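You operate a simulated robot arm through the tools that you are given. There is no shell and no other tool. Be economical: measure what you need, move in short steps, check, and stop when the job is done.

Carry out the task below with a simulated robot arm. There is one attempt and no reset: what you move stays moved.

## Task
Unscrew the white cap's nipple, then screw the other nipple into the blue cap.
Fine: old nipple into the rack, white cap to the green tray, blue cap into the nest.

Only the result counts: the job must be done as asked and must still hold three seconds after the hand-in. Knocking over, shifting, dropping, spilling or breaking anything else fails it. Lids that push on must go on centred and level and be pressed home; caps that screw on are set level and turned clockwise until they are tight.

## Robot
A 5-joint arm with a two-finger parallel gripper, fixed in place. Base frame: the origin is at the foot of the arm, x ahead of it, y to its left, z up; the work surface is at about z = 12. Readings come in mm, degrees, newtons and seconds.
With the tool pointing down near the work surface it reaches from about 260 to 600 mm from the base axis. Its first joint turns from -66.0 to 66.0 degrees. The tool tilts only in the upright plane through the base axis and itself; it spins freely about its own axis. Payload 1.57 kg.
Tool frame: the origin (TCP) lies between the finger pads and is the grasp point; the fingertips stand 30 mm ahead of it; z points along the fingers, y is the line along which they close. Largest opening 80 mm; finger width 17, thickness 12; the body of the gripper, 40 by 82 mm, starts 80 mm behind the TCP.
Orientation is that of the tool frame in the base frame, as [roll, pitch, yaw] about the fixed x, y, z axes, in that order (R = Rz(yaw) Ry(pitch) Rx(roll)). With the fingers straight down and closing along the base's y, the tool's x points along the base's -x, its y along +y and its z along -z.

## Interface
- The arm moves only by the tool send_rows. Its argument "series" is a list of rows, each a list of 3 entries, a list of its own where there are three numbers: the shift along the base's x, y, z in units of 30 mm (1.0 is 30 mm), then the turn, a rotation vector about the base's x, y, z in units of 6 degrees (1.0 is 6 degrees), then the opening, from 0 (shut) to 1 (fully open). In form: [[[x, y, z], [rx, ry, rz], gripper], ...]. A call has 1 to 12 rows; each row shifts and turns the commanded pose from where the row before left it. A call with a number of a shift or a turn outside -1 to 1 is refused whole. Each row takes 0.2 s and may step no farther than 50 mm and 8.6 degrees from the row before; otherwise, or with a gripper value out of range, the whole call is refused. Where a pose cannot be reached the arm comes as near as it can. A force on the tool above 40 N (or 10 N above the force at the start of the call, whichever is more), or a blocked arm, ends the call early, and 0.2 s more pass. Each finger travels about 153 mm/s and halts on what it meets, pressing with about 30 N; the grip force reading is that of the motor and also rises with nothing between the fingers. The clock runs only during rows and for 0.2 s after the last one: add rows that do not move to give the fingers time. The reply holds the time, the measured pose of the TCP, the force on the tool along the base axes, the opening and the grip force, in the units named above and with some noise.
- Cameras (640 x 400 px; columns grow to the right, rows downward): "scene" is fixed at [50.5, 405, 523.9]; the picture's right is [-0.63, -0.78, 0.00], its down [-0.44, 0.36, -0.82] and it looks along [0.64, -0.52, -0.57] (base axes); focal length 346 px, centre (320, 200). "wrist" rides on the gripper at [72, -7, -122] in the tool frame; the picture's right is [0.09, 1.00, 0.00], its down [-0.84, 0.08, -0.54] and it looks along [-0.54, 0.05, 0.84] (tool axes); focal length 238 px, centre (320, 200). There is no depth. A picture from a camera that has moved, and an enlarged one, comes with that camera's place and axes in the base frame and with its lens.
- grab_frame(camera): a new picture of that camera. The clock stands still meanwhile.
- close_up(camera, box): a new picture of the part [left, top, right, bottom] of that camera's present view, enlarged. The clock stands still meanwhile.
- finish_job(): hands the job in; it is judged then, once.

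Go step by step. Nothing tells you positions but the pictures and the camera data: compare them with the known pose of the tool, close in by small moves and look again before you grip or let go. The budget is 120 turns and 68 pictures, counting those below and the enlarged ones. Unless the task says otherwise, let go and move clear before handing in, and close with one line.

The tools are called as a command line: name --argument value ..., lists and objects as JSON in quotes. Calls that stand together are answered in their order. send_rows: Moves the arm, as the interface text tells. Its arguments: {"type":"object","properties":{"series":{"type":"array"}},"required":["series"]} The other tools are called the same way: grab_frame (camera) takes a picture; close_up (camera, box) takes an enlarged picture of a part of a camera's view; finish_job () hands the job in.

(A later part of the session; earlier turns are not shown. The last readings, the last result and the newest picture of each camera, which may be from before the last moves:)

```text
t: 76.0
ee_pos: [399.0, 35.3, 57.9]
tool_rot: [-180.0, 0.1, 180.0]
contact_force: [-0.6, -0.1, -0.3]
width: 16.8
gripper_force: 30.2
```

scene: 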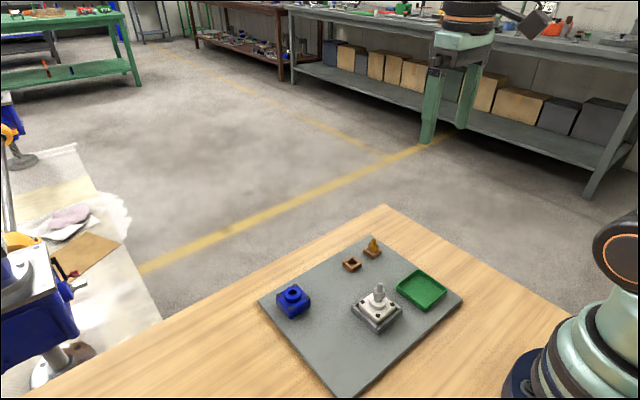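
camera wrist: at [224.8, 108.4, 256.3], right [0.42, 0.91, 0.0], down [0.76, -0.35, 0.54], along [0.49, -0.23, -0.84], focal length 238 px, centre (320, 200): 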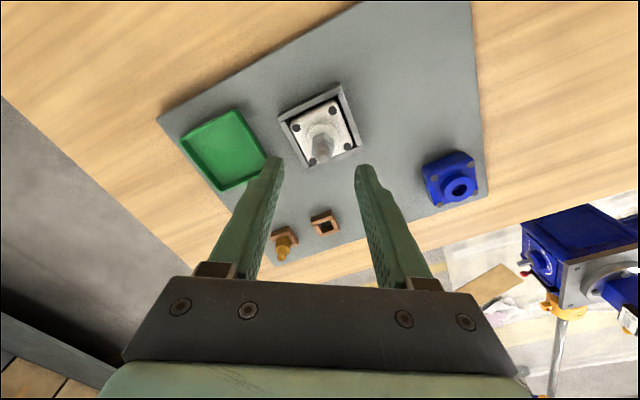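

send_rows --series '[[[0, 0, -0.03], [0, 0, 0], 0], [[0, 0, 0], [0, 0, 0], 0]]'

close_up --camera "scene" --box '[330, 230, 390, 275]'

```text
t: 76.6
ee_pos: [399.3, 35.3, 58.0]
tool_rot: [180.0, 0.1, 180.0]
contact_force: [-1.5, 2.6, 5.1]
width: 16.9
gripper_force: 30.0
```

```text
8.89 times, centred on (360, 252) of scene
camera zoom: at [50.4, 405.0, 523.9], right [-0.63, -0.78, 0.0], down [-0.44, 0.36, -0.82], along [0.64, -0.52, -0.57], focal length 3073 px, centre (-36, -267)
```

zoom: 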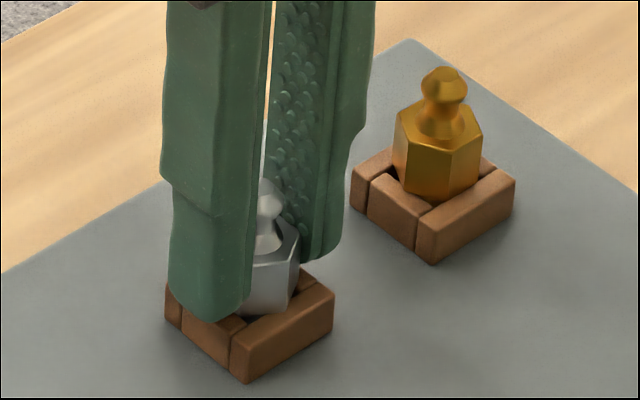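

Contact at 5 N; the hex rests on the rim, as with the brass one. I release and rise.

send_rows --series '[[[0, 0, 0], [0, 0, 0], 0.25], [[0, 0, 0], [0, 0, 0], 0.4], [[0, 0, 0], [0, 0, 0], 0.4], [[0, 0, 0.3], [0, 0, 0], 0.4], [[0, 0, 0.7], [0, 0, 0], 0.4], [[0, 0, 1], [0, 0, 0], 0.6], [[0, 0, 1], [0, 0, 0], 0.6], [[0, 0, 0], [0, 0, 0], 0.6]]'

close_up --camera "scene" --box '[260, 225, 460, 350]'

close_up --camera "wrist" --box '[210, 60, 430, 240]'

```text
t: 78.4
ee_pos: [400.5, 37.2, 147.9]
tool_rot: [-180.0, 0.1, 179.9]
contact_force: [-0.5, 0.2, -0.4]
width: 47.9
gripper_force: 0.1
```

```text
3.20 times, centred on (360, 288) of scene
camera zoom: at [50.5, 405.0, 523.9], right [-0.63, -0.78, 0.0], down [-0.44, 0.36, -0.82], along [0.64, -0.52, -0.57], focal length 1106 px, centre (192, -80)
```

zoom: 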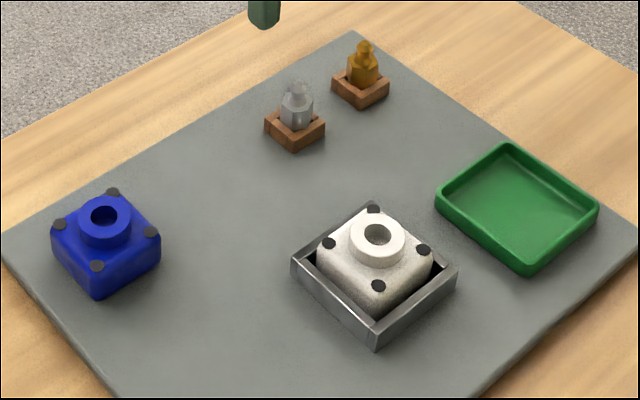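

```text
2.22 times, centred on (320, 150) of wrist
camera zoom: at [328.8, 30.4, 269.9], right [-0.09, 1.0, 0.0], down [0.84, 0.08, 0.54], along [0.54, 0.05, -0.84], focal length 530 px, centre (320, 311)
```

zoom: 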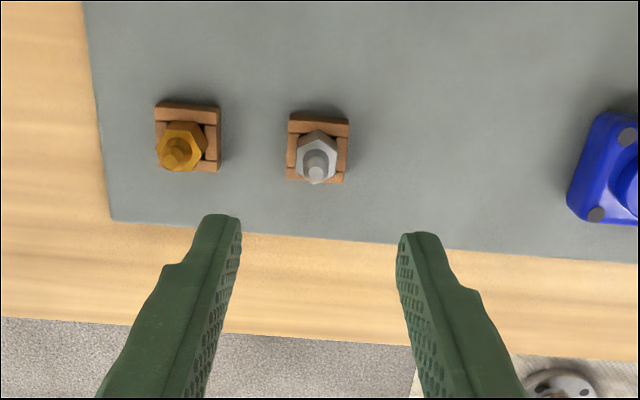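

The old nipple sits in its rack. White cap: hub top z≈46.5, body top ≈36, hub Ø≈30. I go above it to grip by the hub.

send_rows --series '[[[-0.9, 0.35, 0], [0, 0, 0], 0.7], [[-0.9, 0.35, 0], [0, 0, 0], 0.7], [[-0.9, 0.35, -0.3], [0, 0, 0], 0.7], [[-0.9, 0.35, -0.6], [0, 0, 0], 0.7], [[0, 0, -0.6], [0, 0, 0], 0.7], [[0, 0, 0], [0, 0, 0], 0.7], [[0, 0, 0], [0, 0, 0], 0.7]]'

close_up --camera "wrist" --box '[230, 70, 410, 230]'

```text
t: 80.0
ee_pos: [291.7, 77.3, 103.3]
tool_rot: [-179.9, 0.1, 180.0]
contact_force: [0.6, -0.7, -0.7]
width: 55.9
gripper_force: 0.0
```

```text
2.50 times, centred on (320, 150) of wrist
camera zoom: at [220.8, 70.2, 224.6], right [-0.09, 1.0, 0.0], down [0.84, 0.08, 0.54], along [0.54, 0.05, -0.84], focal length 596 px, centre (320, 325)
```

zoom: 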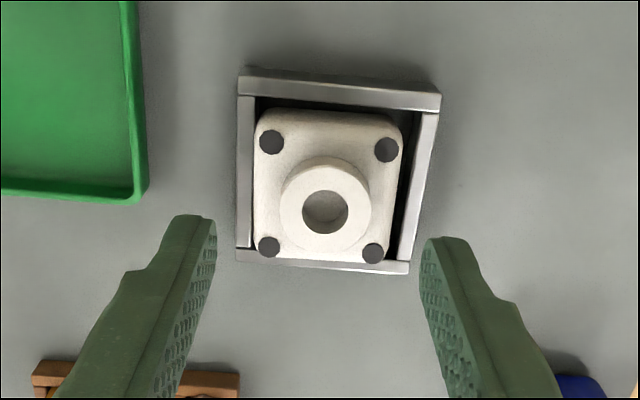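

Hub centre at (292.6, 78.4). Shift 1 mm in y, descend to TCP z≈68, close.

send_rows --series '[[[0, 0.035, -0.5], [0, 0, 0], 0.7], [[0, 0, -0.5], [0, 0, 0], 0.7], [[0, 0, -0.17], [0, 0, 0], 0.7], [[0, 0, 0], [0, 0, 0], 0.6], [[0, 0, 0], [0, 0, 0], 0.4], [[0, 0, 0], [0, 0, 0], 0.2], [[0, 0, 0], [0, 0, 0], 0.2], [[0, 0, 0], [0, 0, 0], 0.2]]'

close_up --camera "scene" --box '[330, 240, 430, 340]'

```text
t: 81.8
ee_pos: [292.3, 78.3, 66.8]
tool_rot: [180.0, 0.1, 180.0]
contact_force: [0.4, 5.0, -1.6]
width: 29.6
gripper_force: 30.0
```

```text
4.00 times, centred on (380, 290) of scene
camera zoom: at [50.5, 405.0, 523.9], right [-0.63, -0.78, 0.0], down [-0.44, 0.36, -0.82], along [0.64, -0.52, -0.57], focal length 1383 px, centre (80, -160)
```

zoom: 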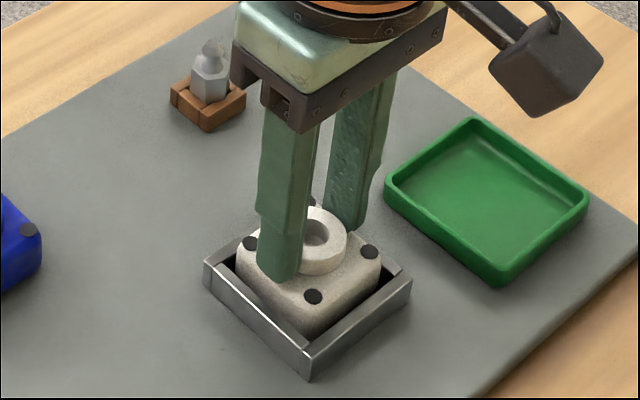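

Gripped at 29.6 mm. Lifting straight up and checking.

send_rows --series '[[[0, 0.02, 0.05], [0, 0, 0], 0], [[0, 0, 0.2], [0, 0, 0], 0], [[0, 0, 0.5], [0, 0, 0], 0], [[0, 0, 0.7], [0, 0, 0], 0], [[0, 0, 0.7], [0, 0, 0], 0], [[0, 0, 0], [0, 0, 0], 0]]'

close_up --camera "scene" --box '[330, 220, 450, 340]'

close_up --camera "wrist" --box '[160, 0, 460, 230]'

```text
t: 83.2
ee_pos: [291.1, 80.6, 132.7]
tool_rot: [180.0, 0.2, 179.9]
contact_force: [-0.3, -0.1, -3.1]
width: 29.5
gripper_force: 29.8
```

```text
3.33 times, centred on (390, 280) of scene
camera zoom: at [50.5, 405.0, 523.9], right [-0.63, -0.78, 0.0], down [-0.44, 0.36, -0.82], along [0.64, -0.52, -0.57], focal length 1152 px, centre (87, -67)
```

zoom: 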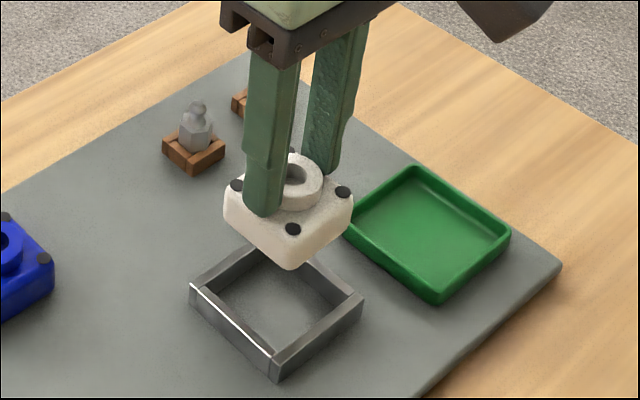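

```text
1.74 times, centred on (310, 115) of wrist
camera zoom: at [219.7, 73.3, 255.1], right [-0.09, 1.0, 0.0], down [0.84, 0.08, 0.54], along [0.54, 0.05, -0.84], focal length 414 px, centre (337, 348)
```

zoom: 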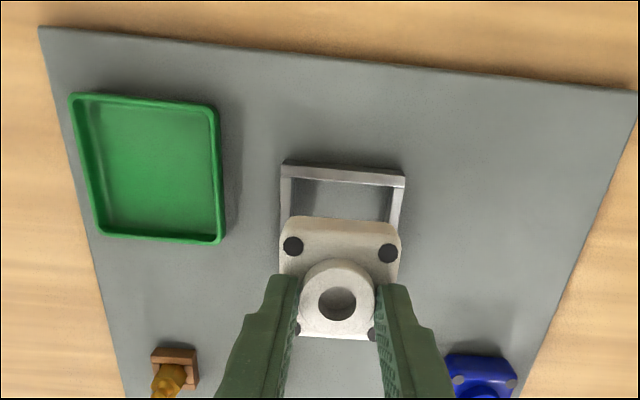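

Cap lifted cleanly (3 N weight). Tray centre is about (270, -17); I carry the cap there and lower partway.

send_rows --series '[[[-0.16, -0.81, 0], [0, 0, 0], 0], [[-0.16, -0.81, 0], [0, 0, 0], 0], [[-0.16, -0.81, 0], [0, 0, 0], 0], [[-0.16, -0.81, 0], [0, 0, 0], 0], [[0, 0, -0.5], [0, 0, 0], 0], [[0, 0, -0.5], [0, 0, 0], 0], [[0, 0, 0], [0, 0, 0], 0], [[0, 0, 0], [0, 0, 0], 0]]'

close_up --camera "scene" --box '[360, 220, 480, 320]'

close_up --camera "wrist" --box '[200, 40, 440, 230]'

```text
t: 85.0
ee_pos: [270.7, -18.2, 100.8]
tool_rot: [180.0, 0.1, 179.8]
contact_force: [1.2, 0.8, -4.0]
width: 29.6
gripper_force: 29.9
```

```text
4.00 times, centred on (420, 270) of scene
camera zoom: at [50.5, 405.0, 523.9], right [-0.63, -0.78, 0.0], down [-0.44, 0.36, -0.82], along [0.64, -0.52, -0.57], focal length 1383 px, centre (-80, -80)
```

zoom: 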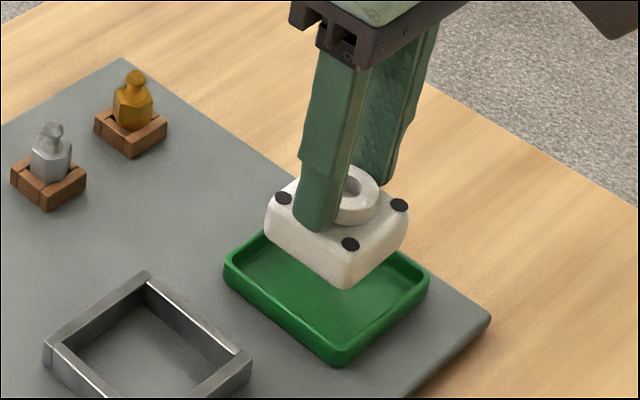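

```text
2.11 times, centred on (320, 135) of wrist
camera zoom: at [198.8, -24.4, 222.3], right [-0.09, 1.0, 0.0], down [0.84, 0.08, 0.54], along [0.54, 0.05, -0.84], focal length 502 px, centre (320, 337)
```

zoom: 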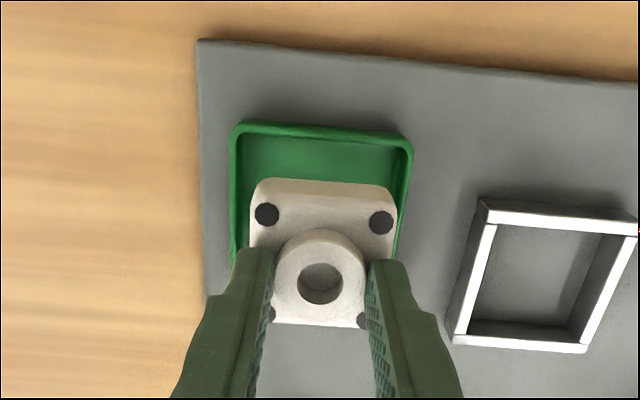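

Well over the tray. Lowering, slowly at the end.

send_rows --series '[[[0, 0, -0.4], [0, 0, 0], 0], [[0, 0, -0.4], [0, 0, 0], 0], [[0, 0, -0.07], [0, 0, 0], 0], [[0, 0, -0.04], [0, 0, 0], 0], [[0, 0, 0], [0, 0, 0], 0]]'

send_rows --series '[[[0, 0, -0.04], [0, 0, 0], 0], [[0, 0, -0.04], [0, 0, 0], 0], [[0, 0, 0], [0, 0, 0], 0]]'

```text
t: 86.2
ee_pos: [270.6, -17.7, 75.9]
tool_rot: [180.0, 0.1, 180.0]
contact_force: [-0.2, 0.1, -3.6]
width: 29.5
gripper_force: 29.9
```

```text
t: 87.0
ee_pos: [273.0, -17.3, 72.6]
tool_rot: [179.9, 0.1, 179.8]
contact_force: [-5.4, -6.4, 18.3]
width: 29.7
gripper_force: 29.5
```

Contact with the tray floor. I ease up slightly, release and rise.

send_rows --series '[[[0, 0, 0.03], [0, 0, 0], 0], [[0, 0, 0], [0, 0, 0], 0.5], [[0, 0, 0], [0, 0, 0], 0.7], [[0, 0, 0.3], [0, 0, 0], 0.7], [[0, 0, 0.8], [0, 0, 0], 0.7], [[0, 0, 1], [0, 0, 0], 0.7], [[0, 0, 0], [0, 0, 0], 0.7]]'

close_up --camera "scene" --box '[260, 220, 480, 360]'

```text
t: 88.6
ee_pos: [272.6, -17.5, 135.5]
tool_rot: [180.0, 0.0, 179.9]
contact_force: [-0.2, 0.3, 0.0]
width: 56.0
gripper_force: 0.1
```

```text
2.86 times, centred on (370, 290) of scene
camera zoom: at [50.5, 405.0, 523.9], right [-0.63, -0.78, 0.0], down [-0.44, 0.36, -0.82], along [0.64, -0.52, -0.57], focal length 988 px, centre (177, -57)
```

zoom: 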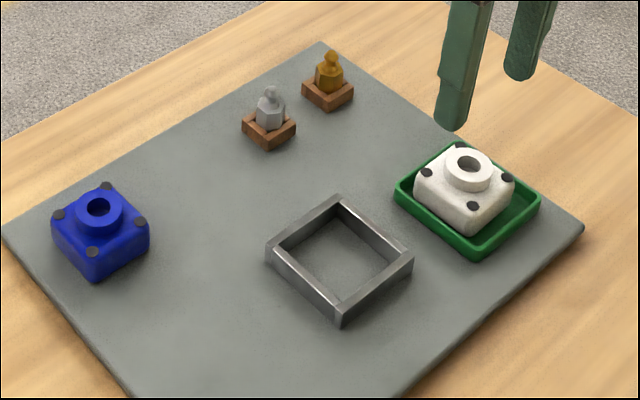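

White cap rests in the tray. Next, over to the blue cap at about (394, 186).

send_rows --series '[[[0.5, 0.84, 0], [0, 0, 0], 0.7], [[0.5, 0.84, 0], [0, 0, 0], 0.7], [[0.5, 0.84, 0], [0, 0, 0], 0.7], [[0.5, 0.84, 0], [0, 0, 0], 0.7], [[0.5, 0.84, 0], [0, 0, 0], 0.7], [[0.5, 0.84, 0], [0, 0, 0], 0.7], [[0.5, 0.84, 0], [0, 0, 0], 0.7], [[0.5, 0.84, 0], [0, 0, 0], 0.7], [[0, 0, 0], [0, 0, 0], 0.7], [[0, 0, 0], [0, 0, 0], 0.7]]'

close_up --camera "wrist" --box '[200, 40, 440, 230]'

close_up --camera "scene" --box '[250, 250, 350, 340]'

```text
t: 90.8
ee_pos: [394.2, 183.0, 134.9]
tool_rot: [180.0, 0.1, -180.0]
contact_force: [0.8, -0.6, -0.6]
width: 55.9
gripper_force: 0.1
```

```text
2.11 times, centred on (320, 135) of wrist
camera zoom: at [322.7, 178.3, 256.8], right [-0.09, 1.0, 0.0], down [0.84, 0.08, 0.54], along [0.54, 0.05, -0.84], focal length 502 px, centre (320, 337)
```

zoom: 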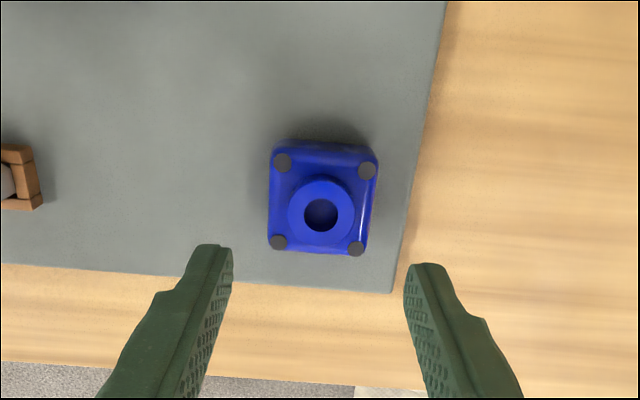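

```text
4.44 times, centred on (300, 295) of scene
camera zoom: at [50.5, 405.0, 523.9], right [-0.63, -0.78, 0.0], down [-0.44, 0.36, -0.82], along [0.64, -0.52, -0.57], focal length 1537 px, centre (409, -222)
```

zoom: 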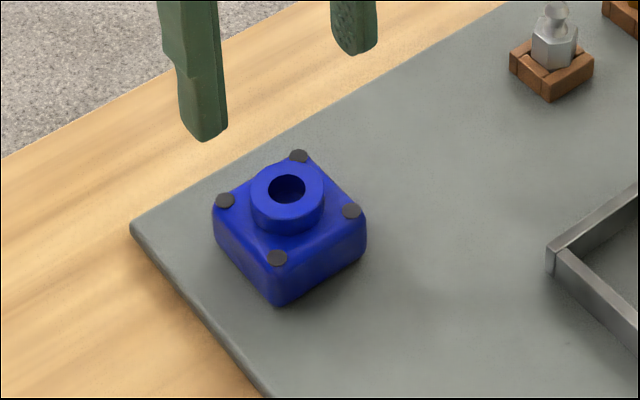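

Blue cap is squared with the axes, hub at (395.3, 185.3), right under the tool. I descend and grip its hub.

send_rows --series '[[[0.02, 0, -0.6], [0, 0, 0], 0.7], [[0, 0, -0.6], [0, 0, 0], 0.7], [[0, 0, -0.6], [0, 0, 0], 0.7], [[0, 0, -0.43], [0, 0, 0], 0.7], [[0, 0, 0], [0, 0, 0], 0.7], [[0, 0, 0], [0, 0, 0], 0.7]]'

close_up --camera "scene" --box '[250, 250, 350, 340]'

```text
t: 92.2
ee_pos: [392.8, 185.0, 68.9]
tool_rot: [180.0, 0.2, 179.8]
contact_force: [-0.3, 0.1, -0.5]
width: 55.9
gripper_force: 0.0
```

```text
4.44 times, centred on (300, 295) of scene
camera zoom: at [50.5, 405.0, 523.9], right [-0.63, -0.78, 0.0], down [-0.44, 0.36, -0.82], along [0.64, -0.52, -0.57], focal length 1537 px, centre (409, -222)
```

zoom: 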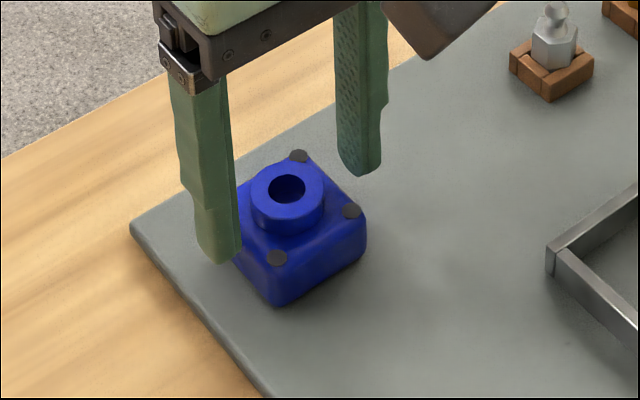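

Closing on the hub and lifting.

send_rows --series '[[[0.03, 0, -0.02], [0, 0, 0], 0.6], [[0, 0, 0], [0, 0, 0], 0.4], [[0, 0, 0], [0, 0, 0], 0.2], [[0, 0, 0], [0, 0, 0], 0.1], [[0, 0, 0], [0, 0, 0], 0], [[0, 0, 0.1], [0, 0, 0], 0], [[0, 0, 0.4], [0, 0, 0], 0], [[0, 0, 0.8], [0, 0, 0], 0], [[0, 0, 0.8], [0, 0, 0], 0], [[0, 0, 0], [0, 0, 0], 0]]'

send_rows --series '[[[-0.69, -0.7, 0], [0, 0, 0], 0], [[-0.69, -0.7, 0], [0, 0, 0], 0], [[-0.69, -0.7, 0], [0, 0, 0], 0], [[-0.69, -0.7, 0], [0, 0, 0], 0], [[-0.67, -0.7, 0], [0, 0, 0], 0], [[0, 0, -0.4], [0, 0, 0], 0], [[0, 0, 0], [0, 0, 0], 0], [[0, 0, 0], [0, 0, 0], 0]]'

close_up --camera "wrist" --box '[200, 40, 440, 230]'

close_up --camera "scene" --box '[320, 240, 440, 340]'

```text
t: 94.4
ee_pos: [393.5, 181.3, 131.5]
tool_rot: [180.0, 0.1, 179.9]
contact_force: [0.7, -0.1, -4.3]
width: 29.4
gripper_force: 30.4
```

```text
t: 96.2
ee_pos: [290.6, 76.4, 118.4]
tool_rot: [179.9, 0.0, 180.0]
contact_force: [-0.6, -0.3, -3.1]
width: 29.7
gripper_force: 30.0
```

```text
2.11 times, centred on (320, 135) of wrist
camera zoom: at [219.0, 71.3, 240.9], right [-0.09, 1.0, 0.0], down [0.84, 0.08, 0.54], along [0.54, 0.05, -0.84], focal length 502 px, centre (320, 337)
```

zoom: 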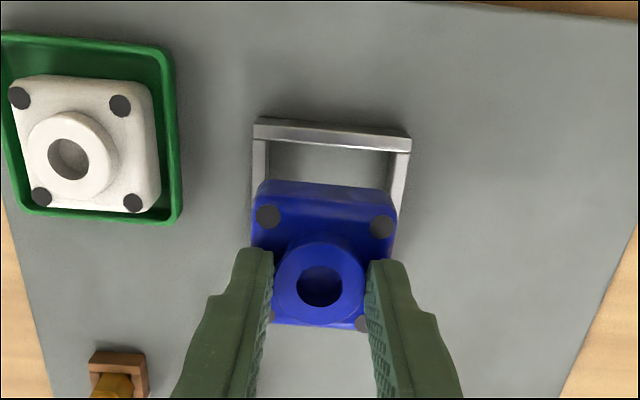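

```text
4.00 times, centred on (380, 290) of scene
camera zoom: at [50.5, 405.0, 523.9], right [-0.63, -0.78, 0.0], down [-0.44, 0.36, -0.82], along [0.64, -0.52, -0.57], focal length 1383 px, centre (80, -160)
```

zoom: 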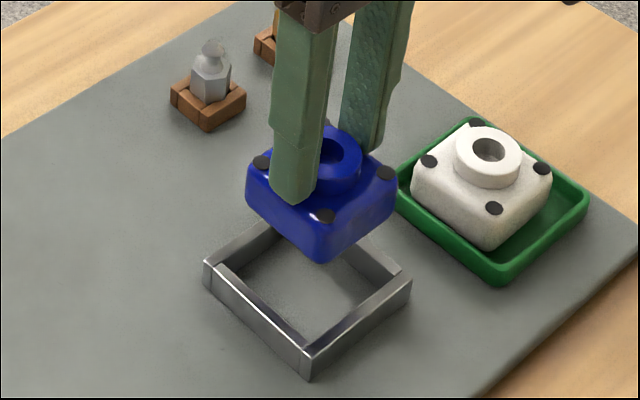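

Cap held square. Nest centre is about (291.5, 81.5), so I shift 3.3 mm in +y and lower partway.

send_rows --series '[[[0, 0.11, -0.3], [0, 0, 0], 0], [[0, 0, -0.5], [0, 0, 0], 0], [[0, 0, -0.2], [0, 0, 0], 0], [[0, 0, 0], [0, 0, 0], 0], [[0, 0, 0], [0, 0, 0], 0]]'

close_up --camera "scene" --box '[330, 250, 430, 340]'

close_up --camera "wrist" --box '[230, 70, 410, 230]'

```text
t: 97.4
ee_pos: [290.8, 80.7, 88.6]
tool_rot: [-180.0, 0.1, 179.9]
contact_force: [0.3, -0.9, -3.1]
width: 29.5
gripper_force: 30.0
```

```text
4.44 times, centred on (380, 295) of scene
camera zoom: at [50.5, 405.0, 523.9], right [-0.63, -0.78, 0.0], down [-0.44, 0.36, -0.82], along [0.64, -0.52, -0.57], focal length 1537 px, centre (53, -222)
```

zoom: 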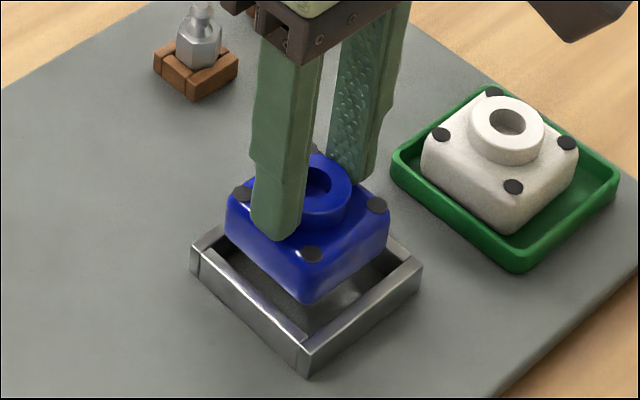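

```text
2.50 times, centred on (320, 150) of wrist
camera zoom: at [219.3, 74.5, 211.1], right [-0.09, 1.0, 0.0], down [0.84, 0.08, 0.54], along [0.54, 0.05, -0.84], focal length 596 px, centre (320, 325)
```

zoom: 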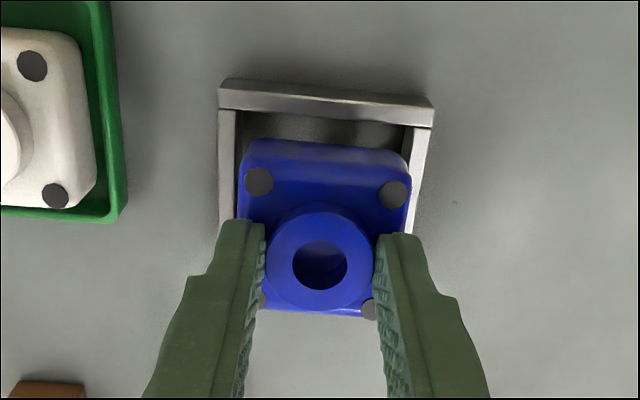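

Lined up between the walls. Lowering the rest, slowly at the end.

send_rows --series '[[[0, 0, -0.2], [0, 0, 0], 0], [[0, 0, -0.15], [0, 0, 0], 0], [[0, 0, -0.1], [0, 0, 0], 0], [[0, 0, -0.1], [0, 0, 0], 0], [[0, 0, 0], [0, 0, 0], 0]]'

close_up --camera "scene" --box '[330, 250, 430, 340]'

```text
t: 98.6
ee_pos: [291.7, 81.5, 73.1]
tool_rot: [-179.9, 0.1, 179.8]
contact_force: [-1.1, 0.7, -2.7]
width: 29.6
gripper_force: 30.1
```

```text
4.44 times, centred on (380, 295) of scene
camera zoom: at [50.5, 405.0, 523.9], right [-0.63, -0.78, 0.0], down [-0.44, 0.36, -0.82], along [0.64, -0.52, -0.57], focal length 1537 px, centre (53, -222)
```

zoom: 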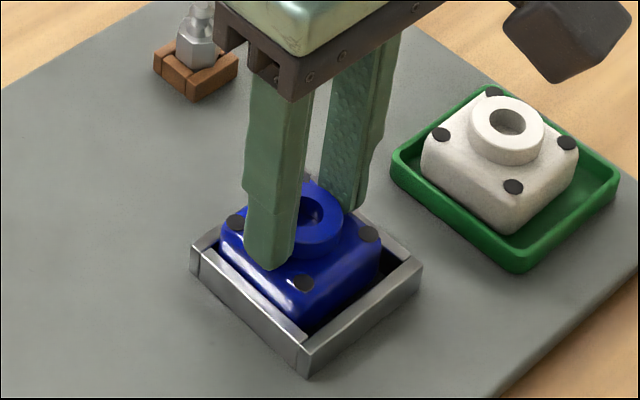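

send_rows --series '[[[0, 0, -0.04], [0, 0, 0], 0], [[0, 0, -0.04], [0, 0, 0], 0], [[0, 0, -0.04], [0, 0, 0], 0], [[0, 0, 0], [0, 0, 0], 0]]'

send_rows --series '[[[0, 0, -0.04], [0, 0, 0], 0], [[0, 0, -0.03], [0, 0, 0], 0], [[0, 0, 0], [0, 0, 0], 0]]'

```text
t: 99.6
ee_pos: [292.0, 81.1, 69.4]
tool_rot: [-180.0, 0.1, 179.9]
contact_force: [-0.4, -0.5, -4.1]
width: 29.4
gripper_force: 29.8
```

```text
t: 100.4
ee_pos: [291.0, 82.5, 69.7]
tool_rot: [179.9, 0.2, 179.9]
contact_force: [-7.3, 10.3, 17.5]
width: 29.6
gripper_force: 29.8
```

Seated on the nest floor. Ease, release and rise, then look.

send_rows --series '[[[0, 0, 0.03], [0, 0, 0], 0], [[0, 0, 0], [0, 0, 0], 0.5], [[0, 0, 0], [0, 0, 0], 0.7], [[0, 0, 0.3], [0, 0, 0], 0.7], [[0, 0, 0.8], [0, 0, 0], 0.7], [[0, 0, 0], [0, 0, 0], 0.7], [[0, 0, 0], [0, 0, 0], 0.7]]'

close_up --camera "wrist" --box '[230, 70, 410, 230]'

close_up --camera "scene" --box '[330, 250, 430, 340]'

```text
t: 102.0
ee_pos: [291.3, 79.1, 101.3]
tool_rot: [-179.9, 0.0, 179.9]
contact_force: [-0.4, -0.6, -0.2]
width: 56.0
gripper_force: 0.1
```

```text
2.50 times, centred on (320, 150) of wrist
camera zoom: at [218.6, 74.5, 223.6], right [-0.09, 1.0, 0.0], down [0.84, 0.08, 0.54], along [0.54, 0.05, -0.84], focal length 596 px, centre (320, 325)
```

zoom: 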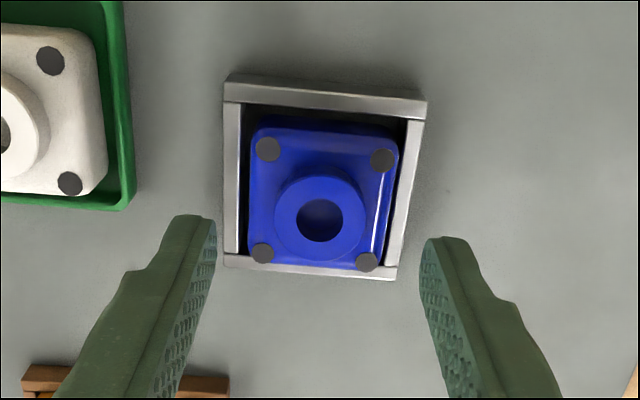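

```text
4.44 times, centred on (380, 295) of scene
camera zoom: at [50.5, 405.0, 523.9], right [-0.63, -0.78, 0.0], down [-0.44, 0.36, -0.82], along [0.64, -0.52, -0.57], focal length 1537 px, centre (53, -222)
```

zoom: 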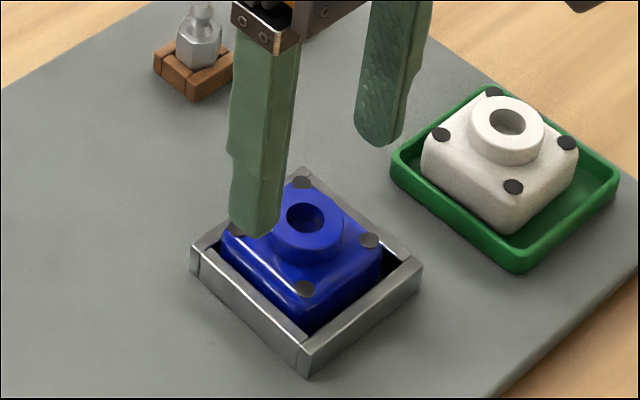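

Blue cap is seated in the nest, hole at about (293.5, 81.2). Next I go above the brass nipple near (398, -22).

send_rows --series '[[[0, 0, 0.8], [0, 0, 0], 0.6], [[0, 0, 0.5], [0, 0, 0], 0.6], [[0.71, -0.69, 0], [0, 0, 0], 0.6], [[0.71, -0.69, 0], [0, 0, 0], 0.6], [[0.71, -0.69, 0], [0, 0, 0], 0.6], [[0.71, -0.69, 0], [0, 0, 0], 0.6], [[0.71, -0.69, 0], [0, 0, 0], 0.6], [[0, 0, -0.5], [0, 0, 0], 0.6], [[0, 0, 0], [0, 0, 0], 0.6], [[0, 0, 0], [0, 0, 0], 0.6]]'

close_up --camera "wrist" --box '[265, 85, 375, 185]'

```text
t: 104.2
ee_pos: [399.8, -23.3, 128.3]
tool_rot: [180.0, 0.1, 179.9]
contact_force: [-0.1, 0.9, 0.2]
width: 48.0
gripper_force: 0.1
```

```text
4.00 times, centred on (320, 135) of wrist
camera zoom: at [327.4, -28.9, 248.7], right [-0.09, 1.0, 0.0], down [0.84, 0.08, 0.54], along [0.54, 0.05, -0.84], focal length 953 px, centre (320, 460)
```

zoom: 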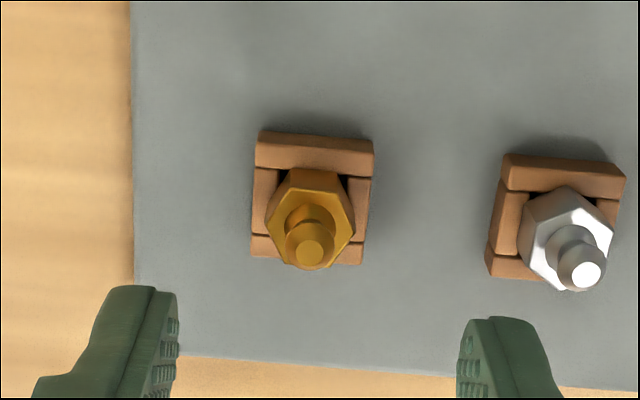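

Brass nipple centre about (397.3, -24.7), corners near the y axis. I rotate +27.5°, shift (-2.1, -2.8) and descend.

send_rows --series '[[[-0.07, -0.093, -0.2], [0, 0, 0.917], 0.55], [[0, 0, -0.3], [0, 0, 0.917], 0.55], [[0, 0, -0.3], [0, 0, 0.917], 0.55], [[0, 0, -0.4], [0, 0, 0.917], 0.55], [[0, 0, -0.3], [0, 0, 0.917], 0.55], [[0, 0, 0], [0, 0, 0], 0.55], [[0, 0, 0], [0, 0, 0], 0.55]]'

close_up --camera "wrist" --box '[265, 85, 375, 185]'

```text
t: 105.8
ee_pos: [395.4, -25.3, 80.4]
tool_rot: [-179.9, 0.2, -152.6]
contact_force: [-0.3, 0.5, 0.2]
width: 44.1
gripper_force: 0.1
```

```text
4.00 times, centred on (320, 135) of wrist
camera zoom: at [333.5, -65.1, 202.1], right [-0.54, 0.84, 0.0], down [0.71, 0.45, 0.54], along [0.46, 0.29, -0.84], focal length 953 px, centre (320, 460)
```

zoom: 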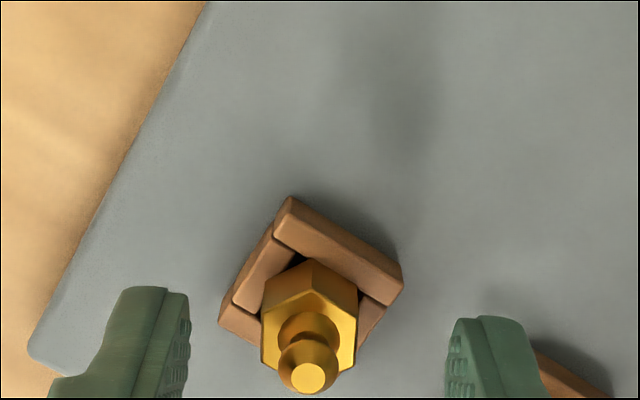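

Flats face the fingers. Shift (+2.8, -0.8), lower to TCP z≈57.5 and close.

send_rows --series '[[[0.093, -0.027, -0.3], [0, 0, 0], 0.55], [[0, 0, -0.3], [0, 0, 0], 0.55], [[0, 0, -0.16], [0, 0, 0], 0.55], [[0, 0, 0], [0, 0, 0], 0.5], [[0, 0, 0], [0, 0, 0], 0.4]]'

close_up --camera "wrist" --box '[265, 95, 375, 225]'

close_up --camera "scene" --box '[330, 220, 410, 280]'

```text
t: 107.0
ee_pos: [397.8, -25.4, 57.7]
tool_rot: [179.9, 0.1, -152.6]
contact_force: [-0.1, -0.1, 0.7]
width: 32.5
gripper_force: 0.1
```

```text
3.08 times, centred on (320, 160) of wrist
camera zoom: at [337.8, -64.3, 179.6], right [-0.54, 0.84, 0.0], down [0.71, 0.45, 0.54], along [0.46, 0.29, -0.84], focal length 733 px, centre (320, 323)
```

zoom: 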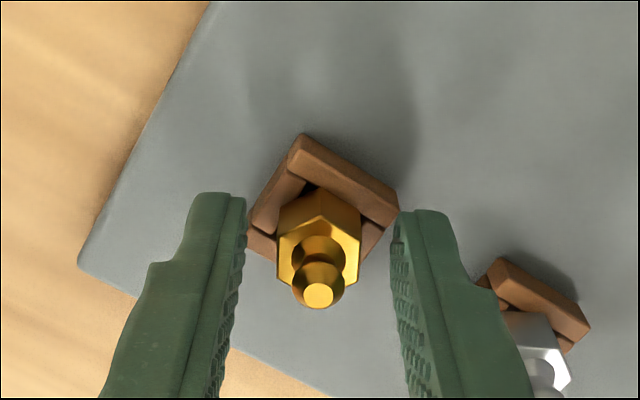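

```text
6.67 times, centred on (370, 250) of scene
camera zoom: at [50.5, 405.0, 523.9], right [-0.63, -0.78, 0.0], down [-0.44, 0.36, -0.82], along [0.64, -0.52, -0.57], focal length 2305 px, centre (-13, -133)
```

zoom: 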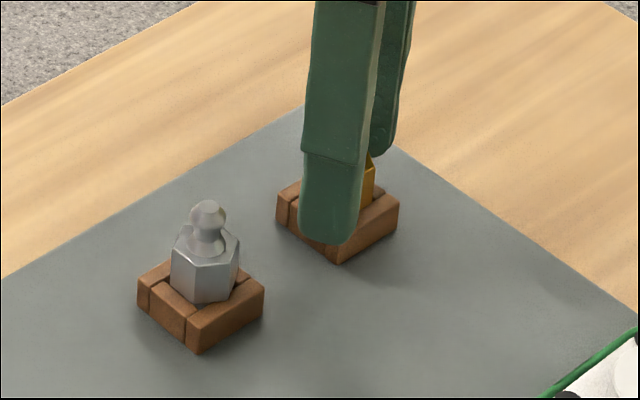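

Centred. Closing and lifting.

send_rows --series '[[[0, 0, 0], [0, 0, 0], 0.25], [[0, 0, 0], [0, 0, 0], 0.1], [[0, 0, 0], [0, 0, 0], 0], [[0, 0, 0], [0, 0, 0], 0], [[0, 0, 0.1], [0, 0, 0], 0], [[0, 0, 0.4], [0, 0, 0], 0], [[0, 0, 1], [0, 0, 0], 0], [[0, 0, 1], [0, 0, 0], 0], [[0, 0, 0.5], [0, 0, 0], 0], [[0, 0, 0], [0, 0, 0], 0]]'

grab_frame --camera "scene"

```text
t: 109.2
ee_pos: [398.2, -22.7, 146.4]
tool_rot: [180.0, 0.1, -152.6]
contact_force: [-1.7, 0.0, -0.4]
width: 16.8
gripper_force: 29.9
```

```text
13 pictures are left
```

scene: 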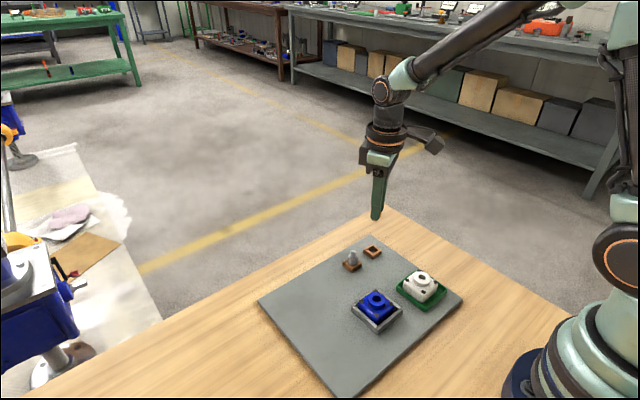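

Brass nipple is in hand. I carry it to the blue cap while winding the wrist to about +153°, for the clockwise turning stroke.

send_rows --series '[[[-0.289, 0.294, 0], [0, 0, 1], 0], [[-0.289, 0.294, 0], [0, 0, 1], 0], [[-0.289, 0.294, 0], [0, 0, 1], 0], [[-0.289, 0.294, 0], [0, 0, 1], 0], [[-0.289, 0.294, 0], [0, 0, 1], 0], [[-0.289, 0.294, 0], [0, 0, 1], 0], [[-0.289, 0.294, 0], [0, 0, 1], 0], [[-0.289, 0.294, 0], [0, 0, 1], 0], [[-0.289, 0.294, 0], [0, 0, 1], 0], [[-0.289, 0.294, 0], [0, 0, 1], 0], [[-0.289, 0.294, 0], [0, 0, 1], 0], [[-0.289, 0.294, 0], [0, 0, 1], 0]]'

send_rows --series '[[[0, 0, -0.1], [0, 0, 1], 0], [[0, 0, -0.1], [0, 0, 1], 0], [[0, 0, -0.1], [0, 0, 1], 0], [[0, 0, -0.1], [0, 0, 1], 0], [[0, 0, -0.1], [0, 0, 1], 0], [[0, 0, -0.1], [0, 0, 1], 0], [[0, 0, -0.1], [0, 0, 1], 0], [[0, 0, -0.1], [0, 0, 1], 0], [[0, 0, -0.1], [0, 0, 1], 0], [[0, 0, -0.2], [0, 0, 0], 0], [[0, 0, 0], [0, 0, 0], 0], [[0, 0, 0], [0, 0, 0], 0]]'

close_up --camera "wrist" --box '[245, 75, 395, 225]'

close_up --camera "scene" --box '[335, 245, 415, 325]'

```text
t: 111.8
ee_pos: [293.3, 81.9, 148.5]
tool_rot: [-179.9, 0.0, -80.5]
contact_force: [-0.5, -0.2, -0.5]
width: 16.9
gripper_force: 29.8
```

```text
t: 114.4
ee_pos: [293.8, 80.1, 115.6]
tool_rot: [179.9, 0.1, -26.6]
contact_force: [-0.7, 0.0, 0.3]
width: 17.0
gripper_force: 29.9
```

```text
2.67 times, centred on (320, 150) of wrist
camera zoom: at [362.2, 54.7, 237.2], right [-0.36, -0.93, 0.0], down [-0.78, 0.31, 0.54], along [-0.51, 0.2, -0.84], focal length 636 px, centre (320, 333)
```

zoom: 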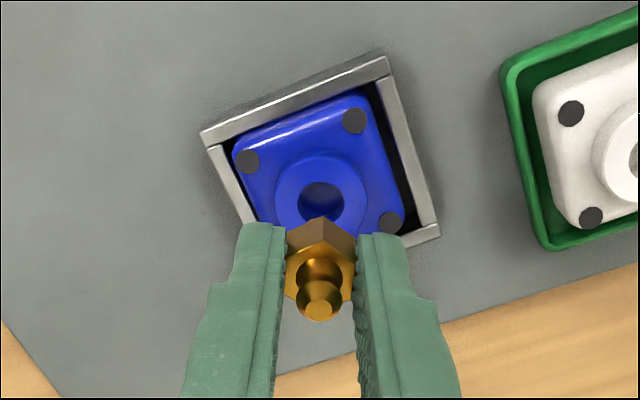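

```text
5.00 times, centred on (375, 285) of scene
camera zoom: at [50.5, 405.0, 523.9], right [-0.63, -0.78, 0.0], down [-0.44, 0.36, -0.82], along [0.64, -0.52, -0.57], focal length 1729 px, centre (45, -225)
```

zoom: 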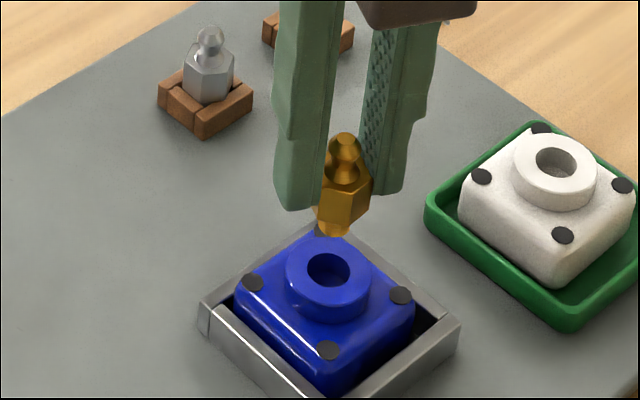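

Nipple and hole line up within about half a millimetre. I lower to just above the hub, then in small steps until light contact.

send_rows --series '[[[0, 0, -0.3], [0, 0, 0], 0], [[0, 0, -0.25], [0, 0, 0], 0], [[0, 0, -0.1], [0, 0, 0], 0], [[0, 0, 0], [0, 0, 0], 0], [[0, 0, 0], [0, 0, 0], 0]]'

close_up --camera "scene" --box '[345, 255, 405, 315]'

close_up --camera "wrist" --box '[270, 95, 370, 195]'

```text
t: 115.6
ee_pos: [292.2, 80.3, 95.1]
tool_rot: [179.9, 0.1, -26.6]
contact_force: [-0.8, 0.4, -0.9]
width: 16.9
gripper_force: 29.7
```

```text
6.67 times, centred on (375, 285) of scene
camera zoom: at [50.5, 405.0, 523.9], right [-0.63, -0.78, 0.0], down [-0.44, 0.36, -0.82], along [0.64, -0.52, -0.57], focal length 2305 px, centre (-47, -367)
```

zoom: 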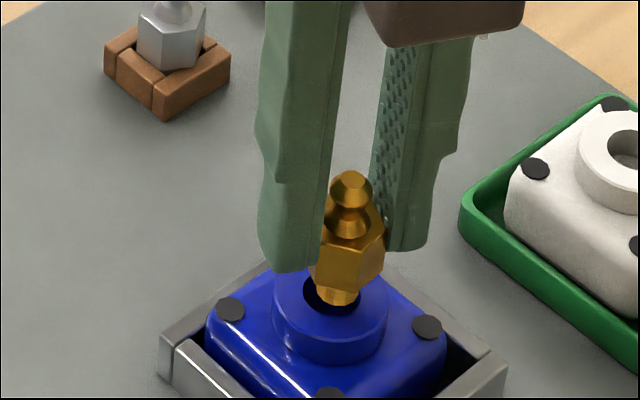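

```text
4.00 times, centred on (320, 145) of wrist
camera zoom: at [360.9, 53.9, 216.4], right [-0.36, -0.93, 0.0], down [-0.78, 0.31, 0.54], along [-0.51, 0.2, -0.84], focal length 953 px, centre (320, 420)
```

zoom: 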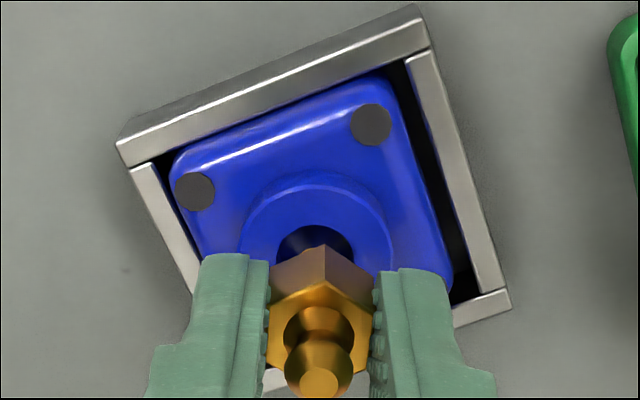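

Shank end is at the mouth of the hole, slightly off by ~1 mm. I correct it and lower gently.

send_rows --series '[[[0.02, 0.03, 0], [0, 0, 0], 0], [[0, 0, -0.03], [0, 0, 0], 0], [[0, 0, -0.03], [0, 0, 0], 0], [[0, 0, 0], [0, 0, 0], 0]]'

send_rows --series '[[[0, 0, -0.03], [0, 0, 0], 0], [[0, 0, -0.03], [0, 0, 0], 0], [[0, 0, 0], [0, 0, 0], 0]]'

```text
t: 116.6
ee_pos: [294.1, 79.7, 93.3]
tool_rot: [179.9, 0.0, -26.5]
contact_force: [0.2, 0.1, -1.1]
width: 17.0
gripper_force: 29.9
```

```text
t: 117.4
ee_pos: [293.6, 80.2, 92.2]
tool_rot: [180.0, 0.1, -26.5]
contact_force: [0.0, -0.5, -0.3]
width: 17.1
gripper_force: 29.9
```

send_rows --series '[[[0, 0, -0.03], [0, 0, 0], 0], [[0, 0, -0.03], [0, 0, 0], 0], [[0, 0, 0], [0, 0, 0], 0]]'

send_rows --series '[[[0, 0, -0.03], [0, 0, 0], 0], [[0, 0, -0.03], [0, 0, 0], 0], [[0, 0, 0], [0, 0, 0], 0]]'

```text
t: 118.2
ee_pos: [292.8, 80.4, 89.7]
tool_rot: [179.9, 0.1, -26.5]
contact_force: [1.0, -0.1, -2.1]
width: 16.9
gripper_force: 29.8
```

```text
t: 119.0
ee_pos: [294.0, 80.0, 88.7]
tool_rot: [179.9, 0.2, -26.6]
contact_force: [-6.8, -0.6, 8.6]
width: 17.0
gripper_force: 30.5
```

Light contact at z≈88.7. I ease slightly in -x and start turning clockwise with a matching small descent.

send_rows --series '[[[-0.015, 0, 0], [0, 0, -1], 0], [[0, 0, -0.0015], [0, 0, -1], 0], [[0, 0, -0.0015], [0, 0, -1], 0], [[0, 0, -0.0015], [0, 0, -1], 0], [[0, 0, -0.0015], [0, 0, -1], 0], [[0, 0, -0.0015], [0, 0, -1], 0], [[0, 0, -0.0015], [0, 0, -1], 0], [[0, 0, -0.0015], [0, 0, -1], 0], [[0, 0, -0.0015], [0, 0, -1], 0], [[0, 0, -0.0015], [0, 0, -1], 0]]'

close_up --camera "scene" --box '[345, 255, 405, 315]'

```text
t: 121.2
ee_pos: [293.1, 80.7, 88.6]
tool_rot: [179.8, 0.0, -86.7]
contact_force: [-10.9, -9.4, 3.1]
width: 16.8
gripper_force: 29.8
```

```text
6.67 times, centred on (375, 285) of scene
camera zoom: at [50.5, 405.0, 523.9], right [-0.63, -0.78, 0.0], down [-0.44, 0.36, -0.82], along [0.64, -0.52, -0.57], focal length 2305 px, centre (-47, -367)
```

zoom: 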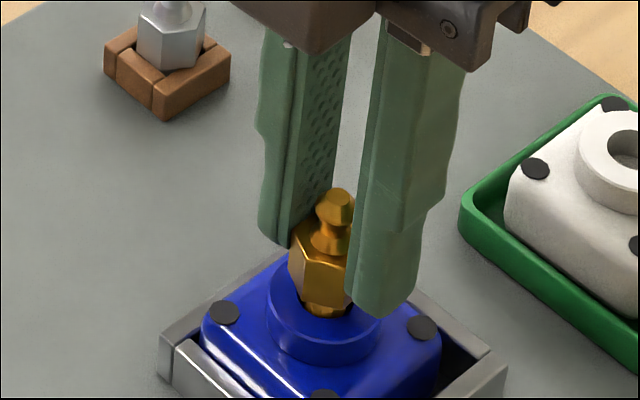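

The shank is well in and turning; side force suggests shifting about 0.7 mm in -x,-y. Continuing clockwise.

send_rows --series '[[[-0.02, -0.02, 0], [0, 0, -1], 0], [[0, 0, -0.0015], [0, 0, -1], 0], [[0, 0, -0.0015], [0, 0, -1], 0], [[0, 0, -0.0015], [0, 0, -1], 0], [[0, 0, -0.0015], [0, 0, -1], 0], [[0, 0, -0.0015], [0, 0, -1], 0], [[0, 0, -0.0015], [0, 0, -1], 0], [[0, 0, -0.0015], [0, 0, -1], 0], [[0, 0, -0.0015], [0, 0, -1], 0], [[0, 0, -0.0015], [0, 0, -1], 0]]'

```text
t: 123.4
ee_pos: [291.1, 80.8, 88.4]
tool_rot: [-180.0, -0.1, -146.9]
contact_force: [-15.9, 8.2, 2.2]
width: 16.9
gripper_force: 30.1
```

send_rows --series '[[[-0.03, 0.015, 0], [0, 0, -1], 0], [[0, 0, -0.0015], [0, 0, -1], 0], [[0, 0, -0.0015], [0, 0, -1], 0], [[0, 0, -0.0015], [0, 0, -1], 0], [[0, 0, -0.0015], [0, 0, -1], 0], [[0, 0, -0.0015], [0, 0, -1], 0]]'

send_rows --series '[[[0, 0, -0.002], [0, 0, -1], 0], [[0, 0, -0.002], [0, 0, -1], 0], [[0, 0, -0.002], [0, 0, -1], 0], [[0, 0, -0.002], [0, 0, -1], 0], [[0, 0, -0.002], [0, 0, -1], 0], [[0, 0, -0.002], [0, 0, -1], 0]]'

```text
t: 124.8
ee_pos: [293.9, 80.4, 87.6]
tool_rot: [-179.9, -0.2, 177.3]
contact_force: [-15.3, 5.0, -1.3]
width: 16.9
gripper_force: 29.6
```

```text
t: 126.2
ee_pos: [293.0, 82.0, 87.5]
tool_rot: [-179.8, -0.1, 141.2]
contact_force: [-14.2, 4.9, -0.8]
width: 16.9
gripper_force: 29.9
```

Side force in x persists at -15 N while the nipple feeds in; I shift another 1 mm in -x and keep turning.

send_rows --series '[[[-0.035, 0.01, 0], [0, 0, -1], 0], [[0, 0, -0.001], [0, 0, -1], 0], [[0, 0, -0.001], [0, 0, -1], 0], [[0, 0, 0], [0, 0, 0], 0]]'

close_up --camera "scene" --box '[345, 255, 405, 315]'

```text
t: 127.2
ee_pos: [292.5, 81.2, 87.8]
tool_rot: [179.9, -0.1, 123.4]
contact_force: [-4.2, -0.5, -5.8]
width: 16.8
gripper_force: 30.3
```

```text
6.67 times, centred on (375, 285) of scene
camera zoom: at [50.5, 405.0, 523.9], right [-0.63, -0.78, 0.0], down [-0.44, 0.36, -0.82], along [0.64, -0.52, -0.57], focal length 2305 px, centre (-47, -367)
```

zoom: 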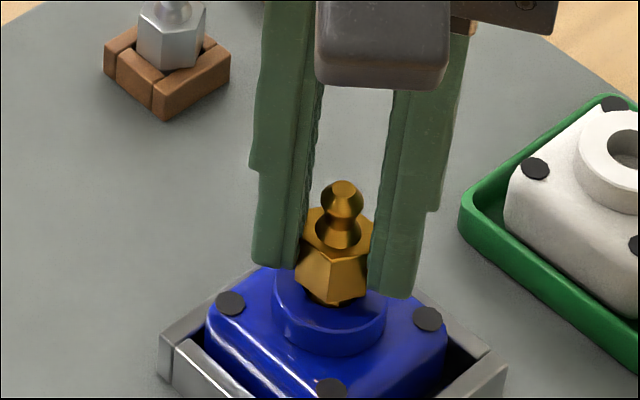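

Side force has dropped, and the thread now pulls the tool down (-6 N): it is engaged. I follow down and continue.

send_rows --series '[[[-0.005, 0, -0.02], [0, 0, -1], 0], [[0, 0, -0.003], [0, 0, -1], 0], [[0, 0, -0.003], [0, 0, -1], 0], [[0, 0, -0.003], [0, 0, -1], 0], [[0, 0, -0.003], [0, 0, -1], 0], [[0, 0, -0.003], [0, 0, -1], 0], [[0, 0, -0.003], [0, 0, -1], 0], [[0, 0, -0.003], [0, 0, -1], 0], [[0, 0, -0.003], [0, 0, -1], 0], [[0, 0, -0.003], [0, 0, -1], 0], [[0, 0, -0.003], [0, 0, -1], 0], [[0, 0, 0], [0, 0, 0], 0]]'

```text
t: 129.8
ee_pos: [291.0, 80.2, 85.9]
tool_rot: [180.0, 0.0, 57.3]
contact_force: [-0.8, 0.3, -4.6]
width: 16.8
gripper_force: 29.7
```

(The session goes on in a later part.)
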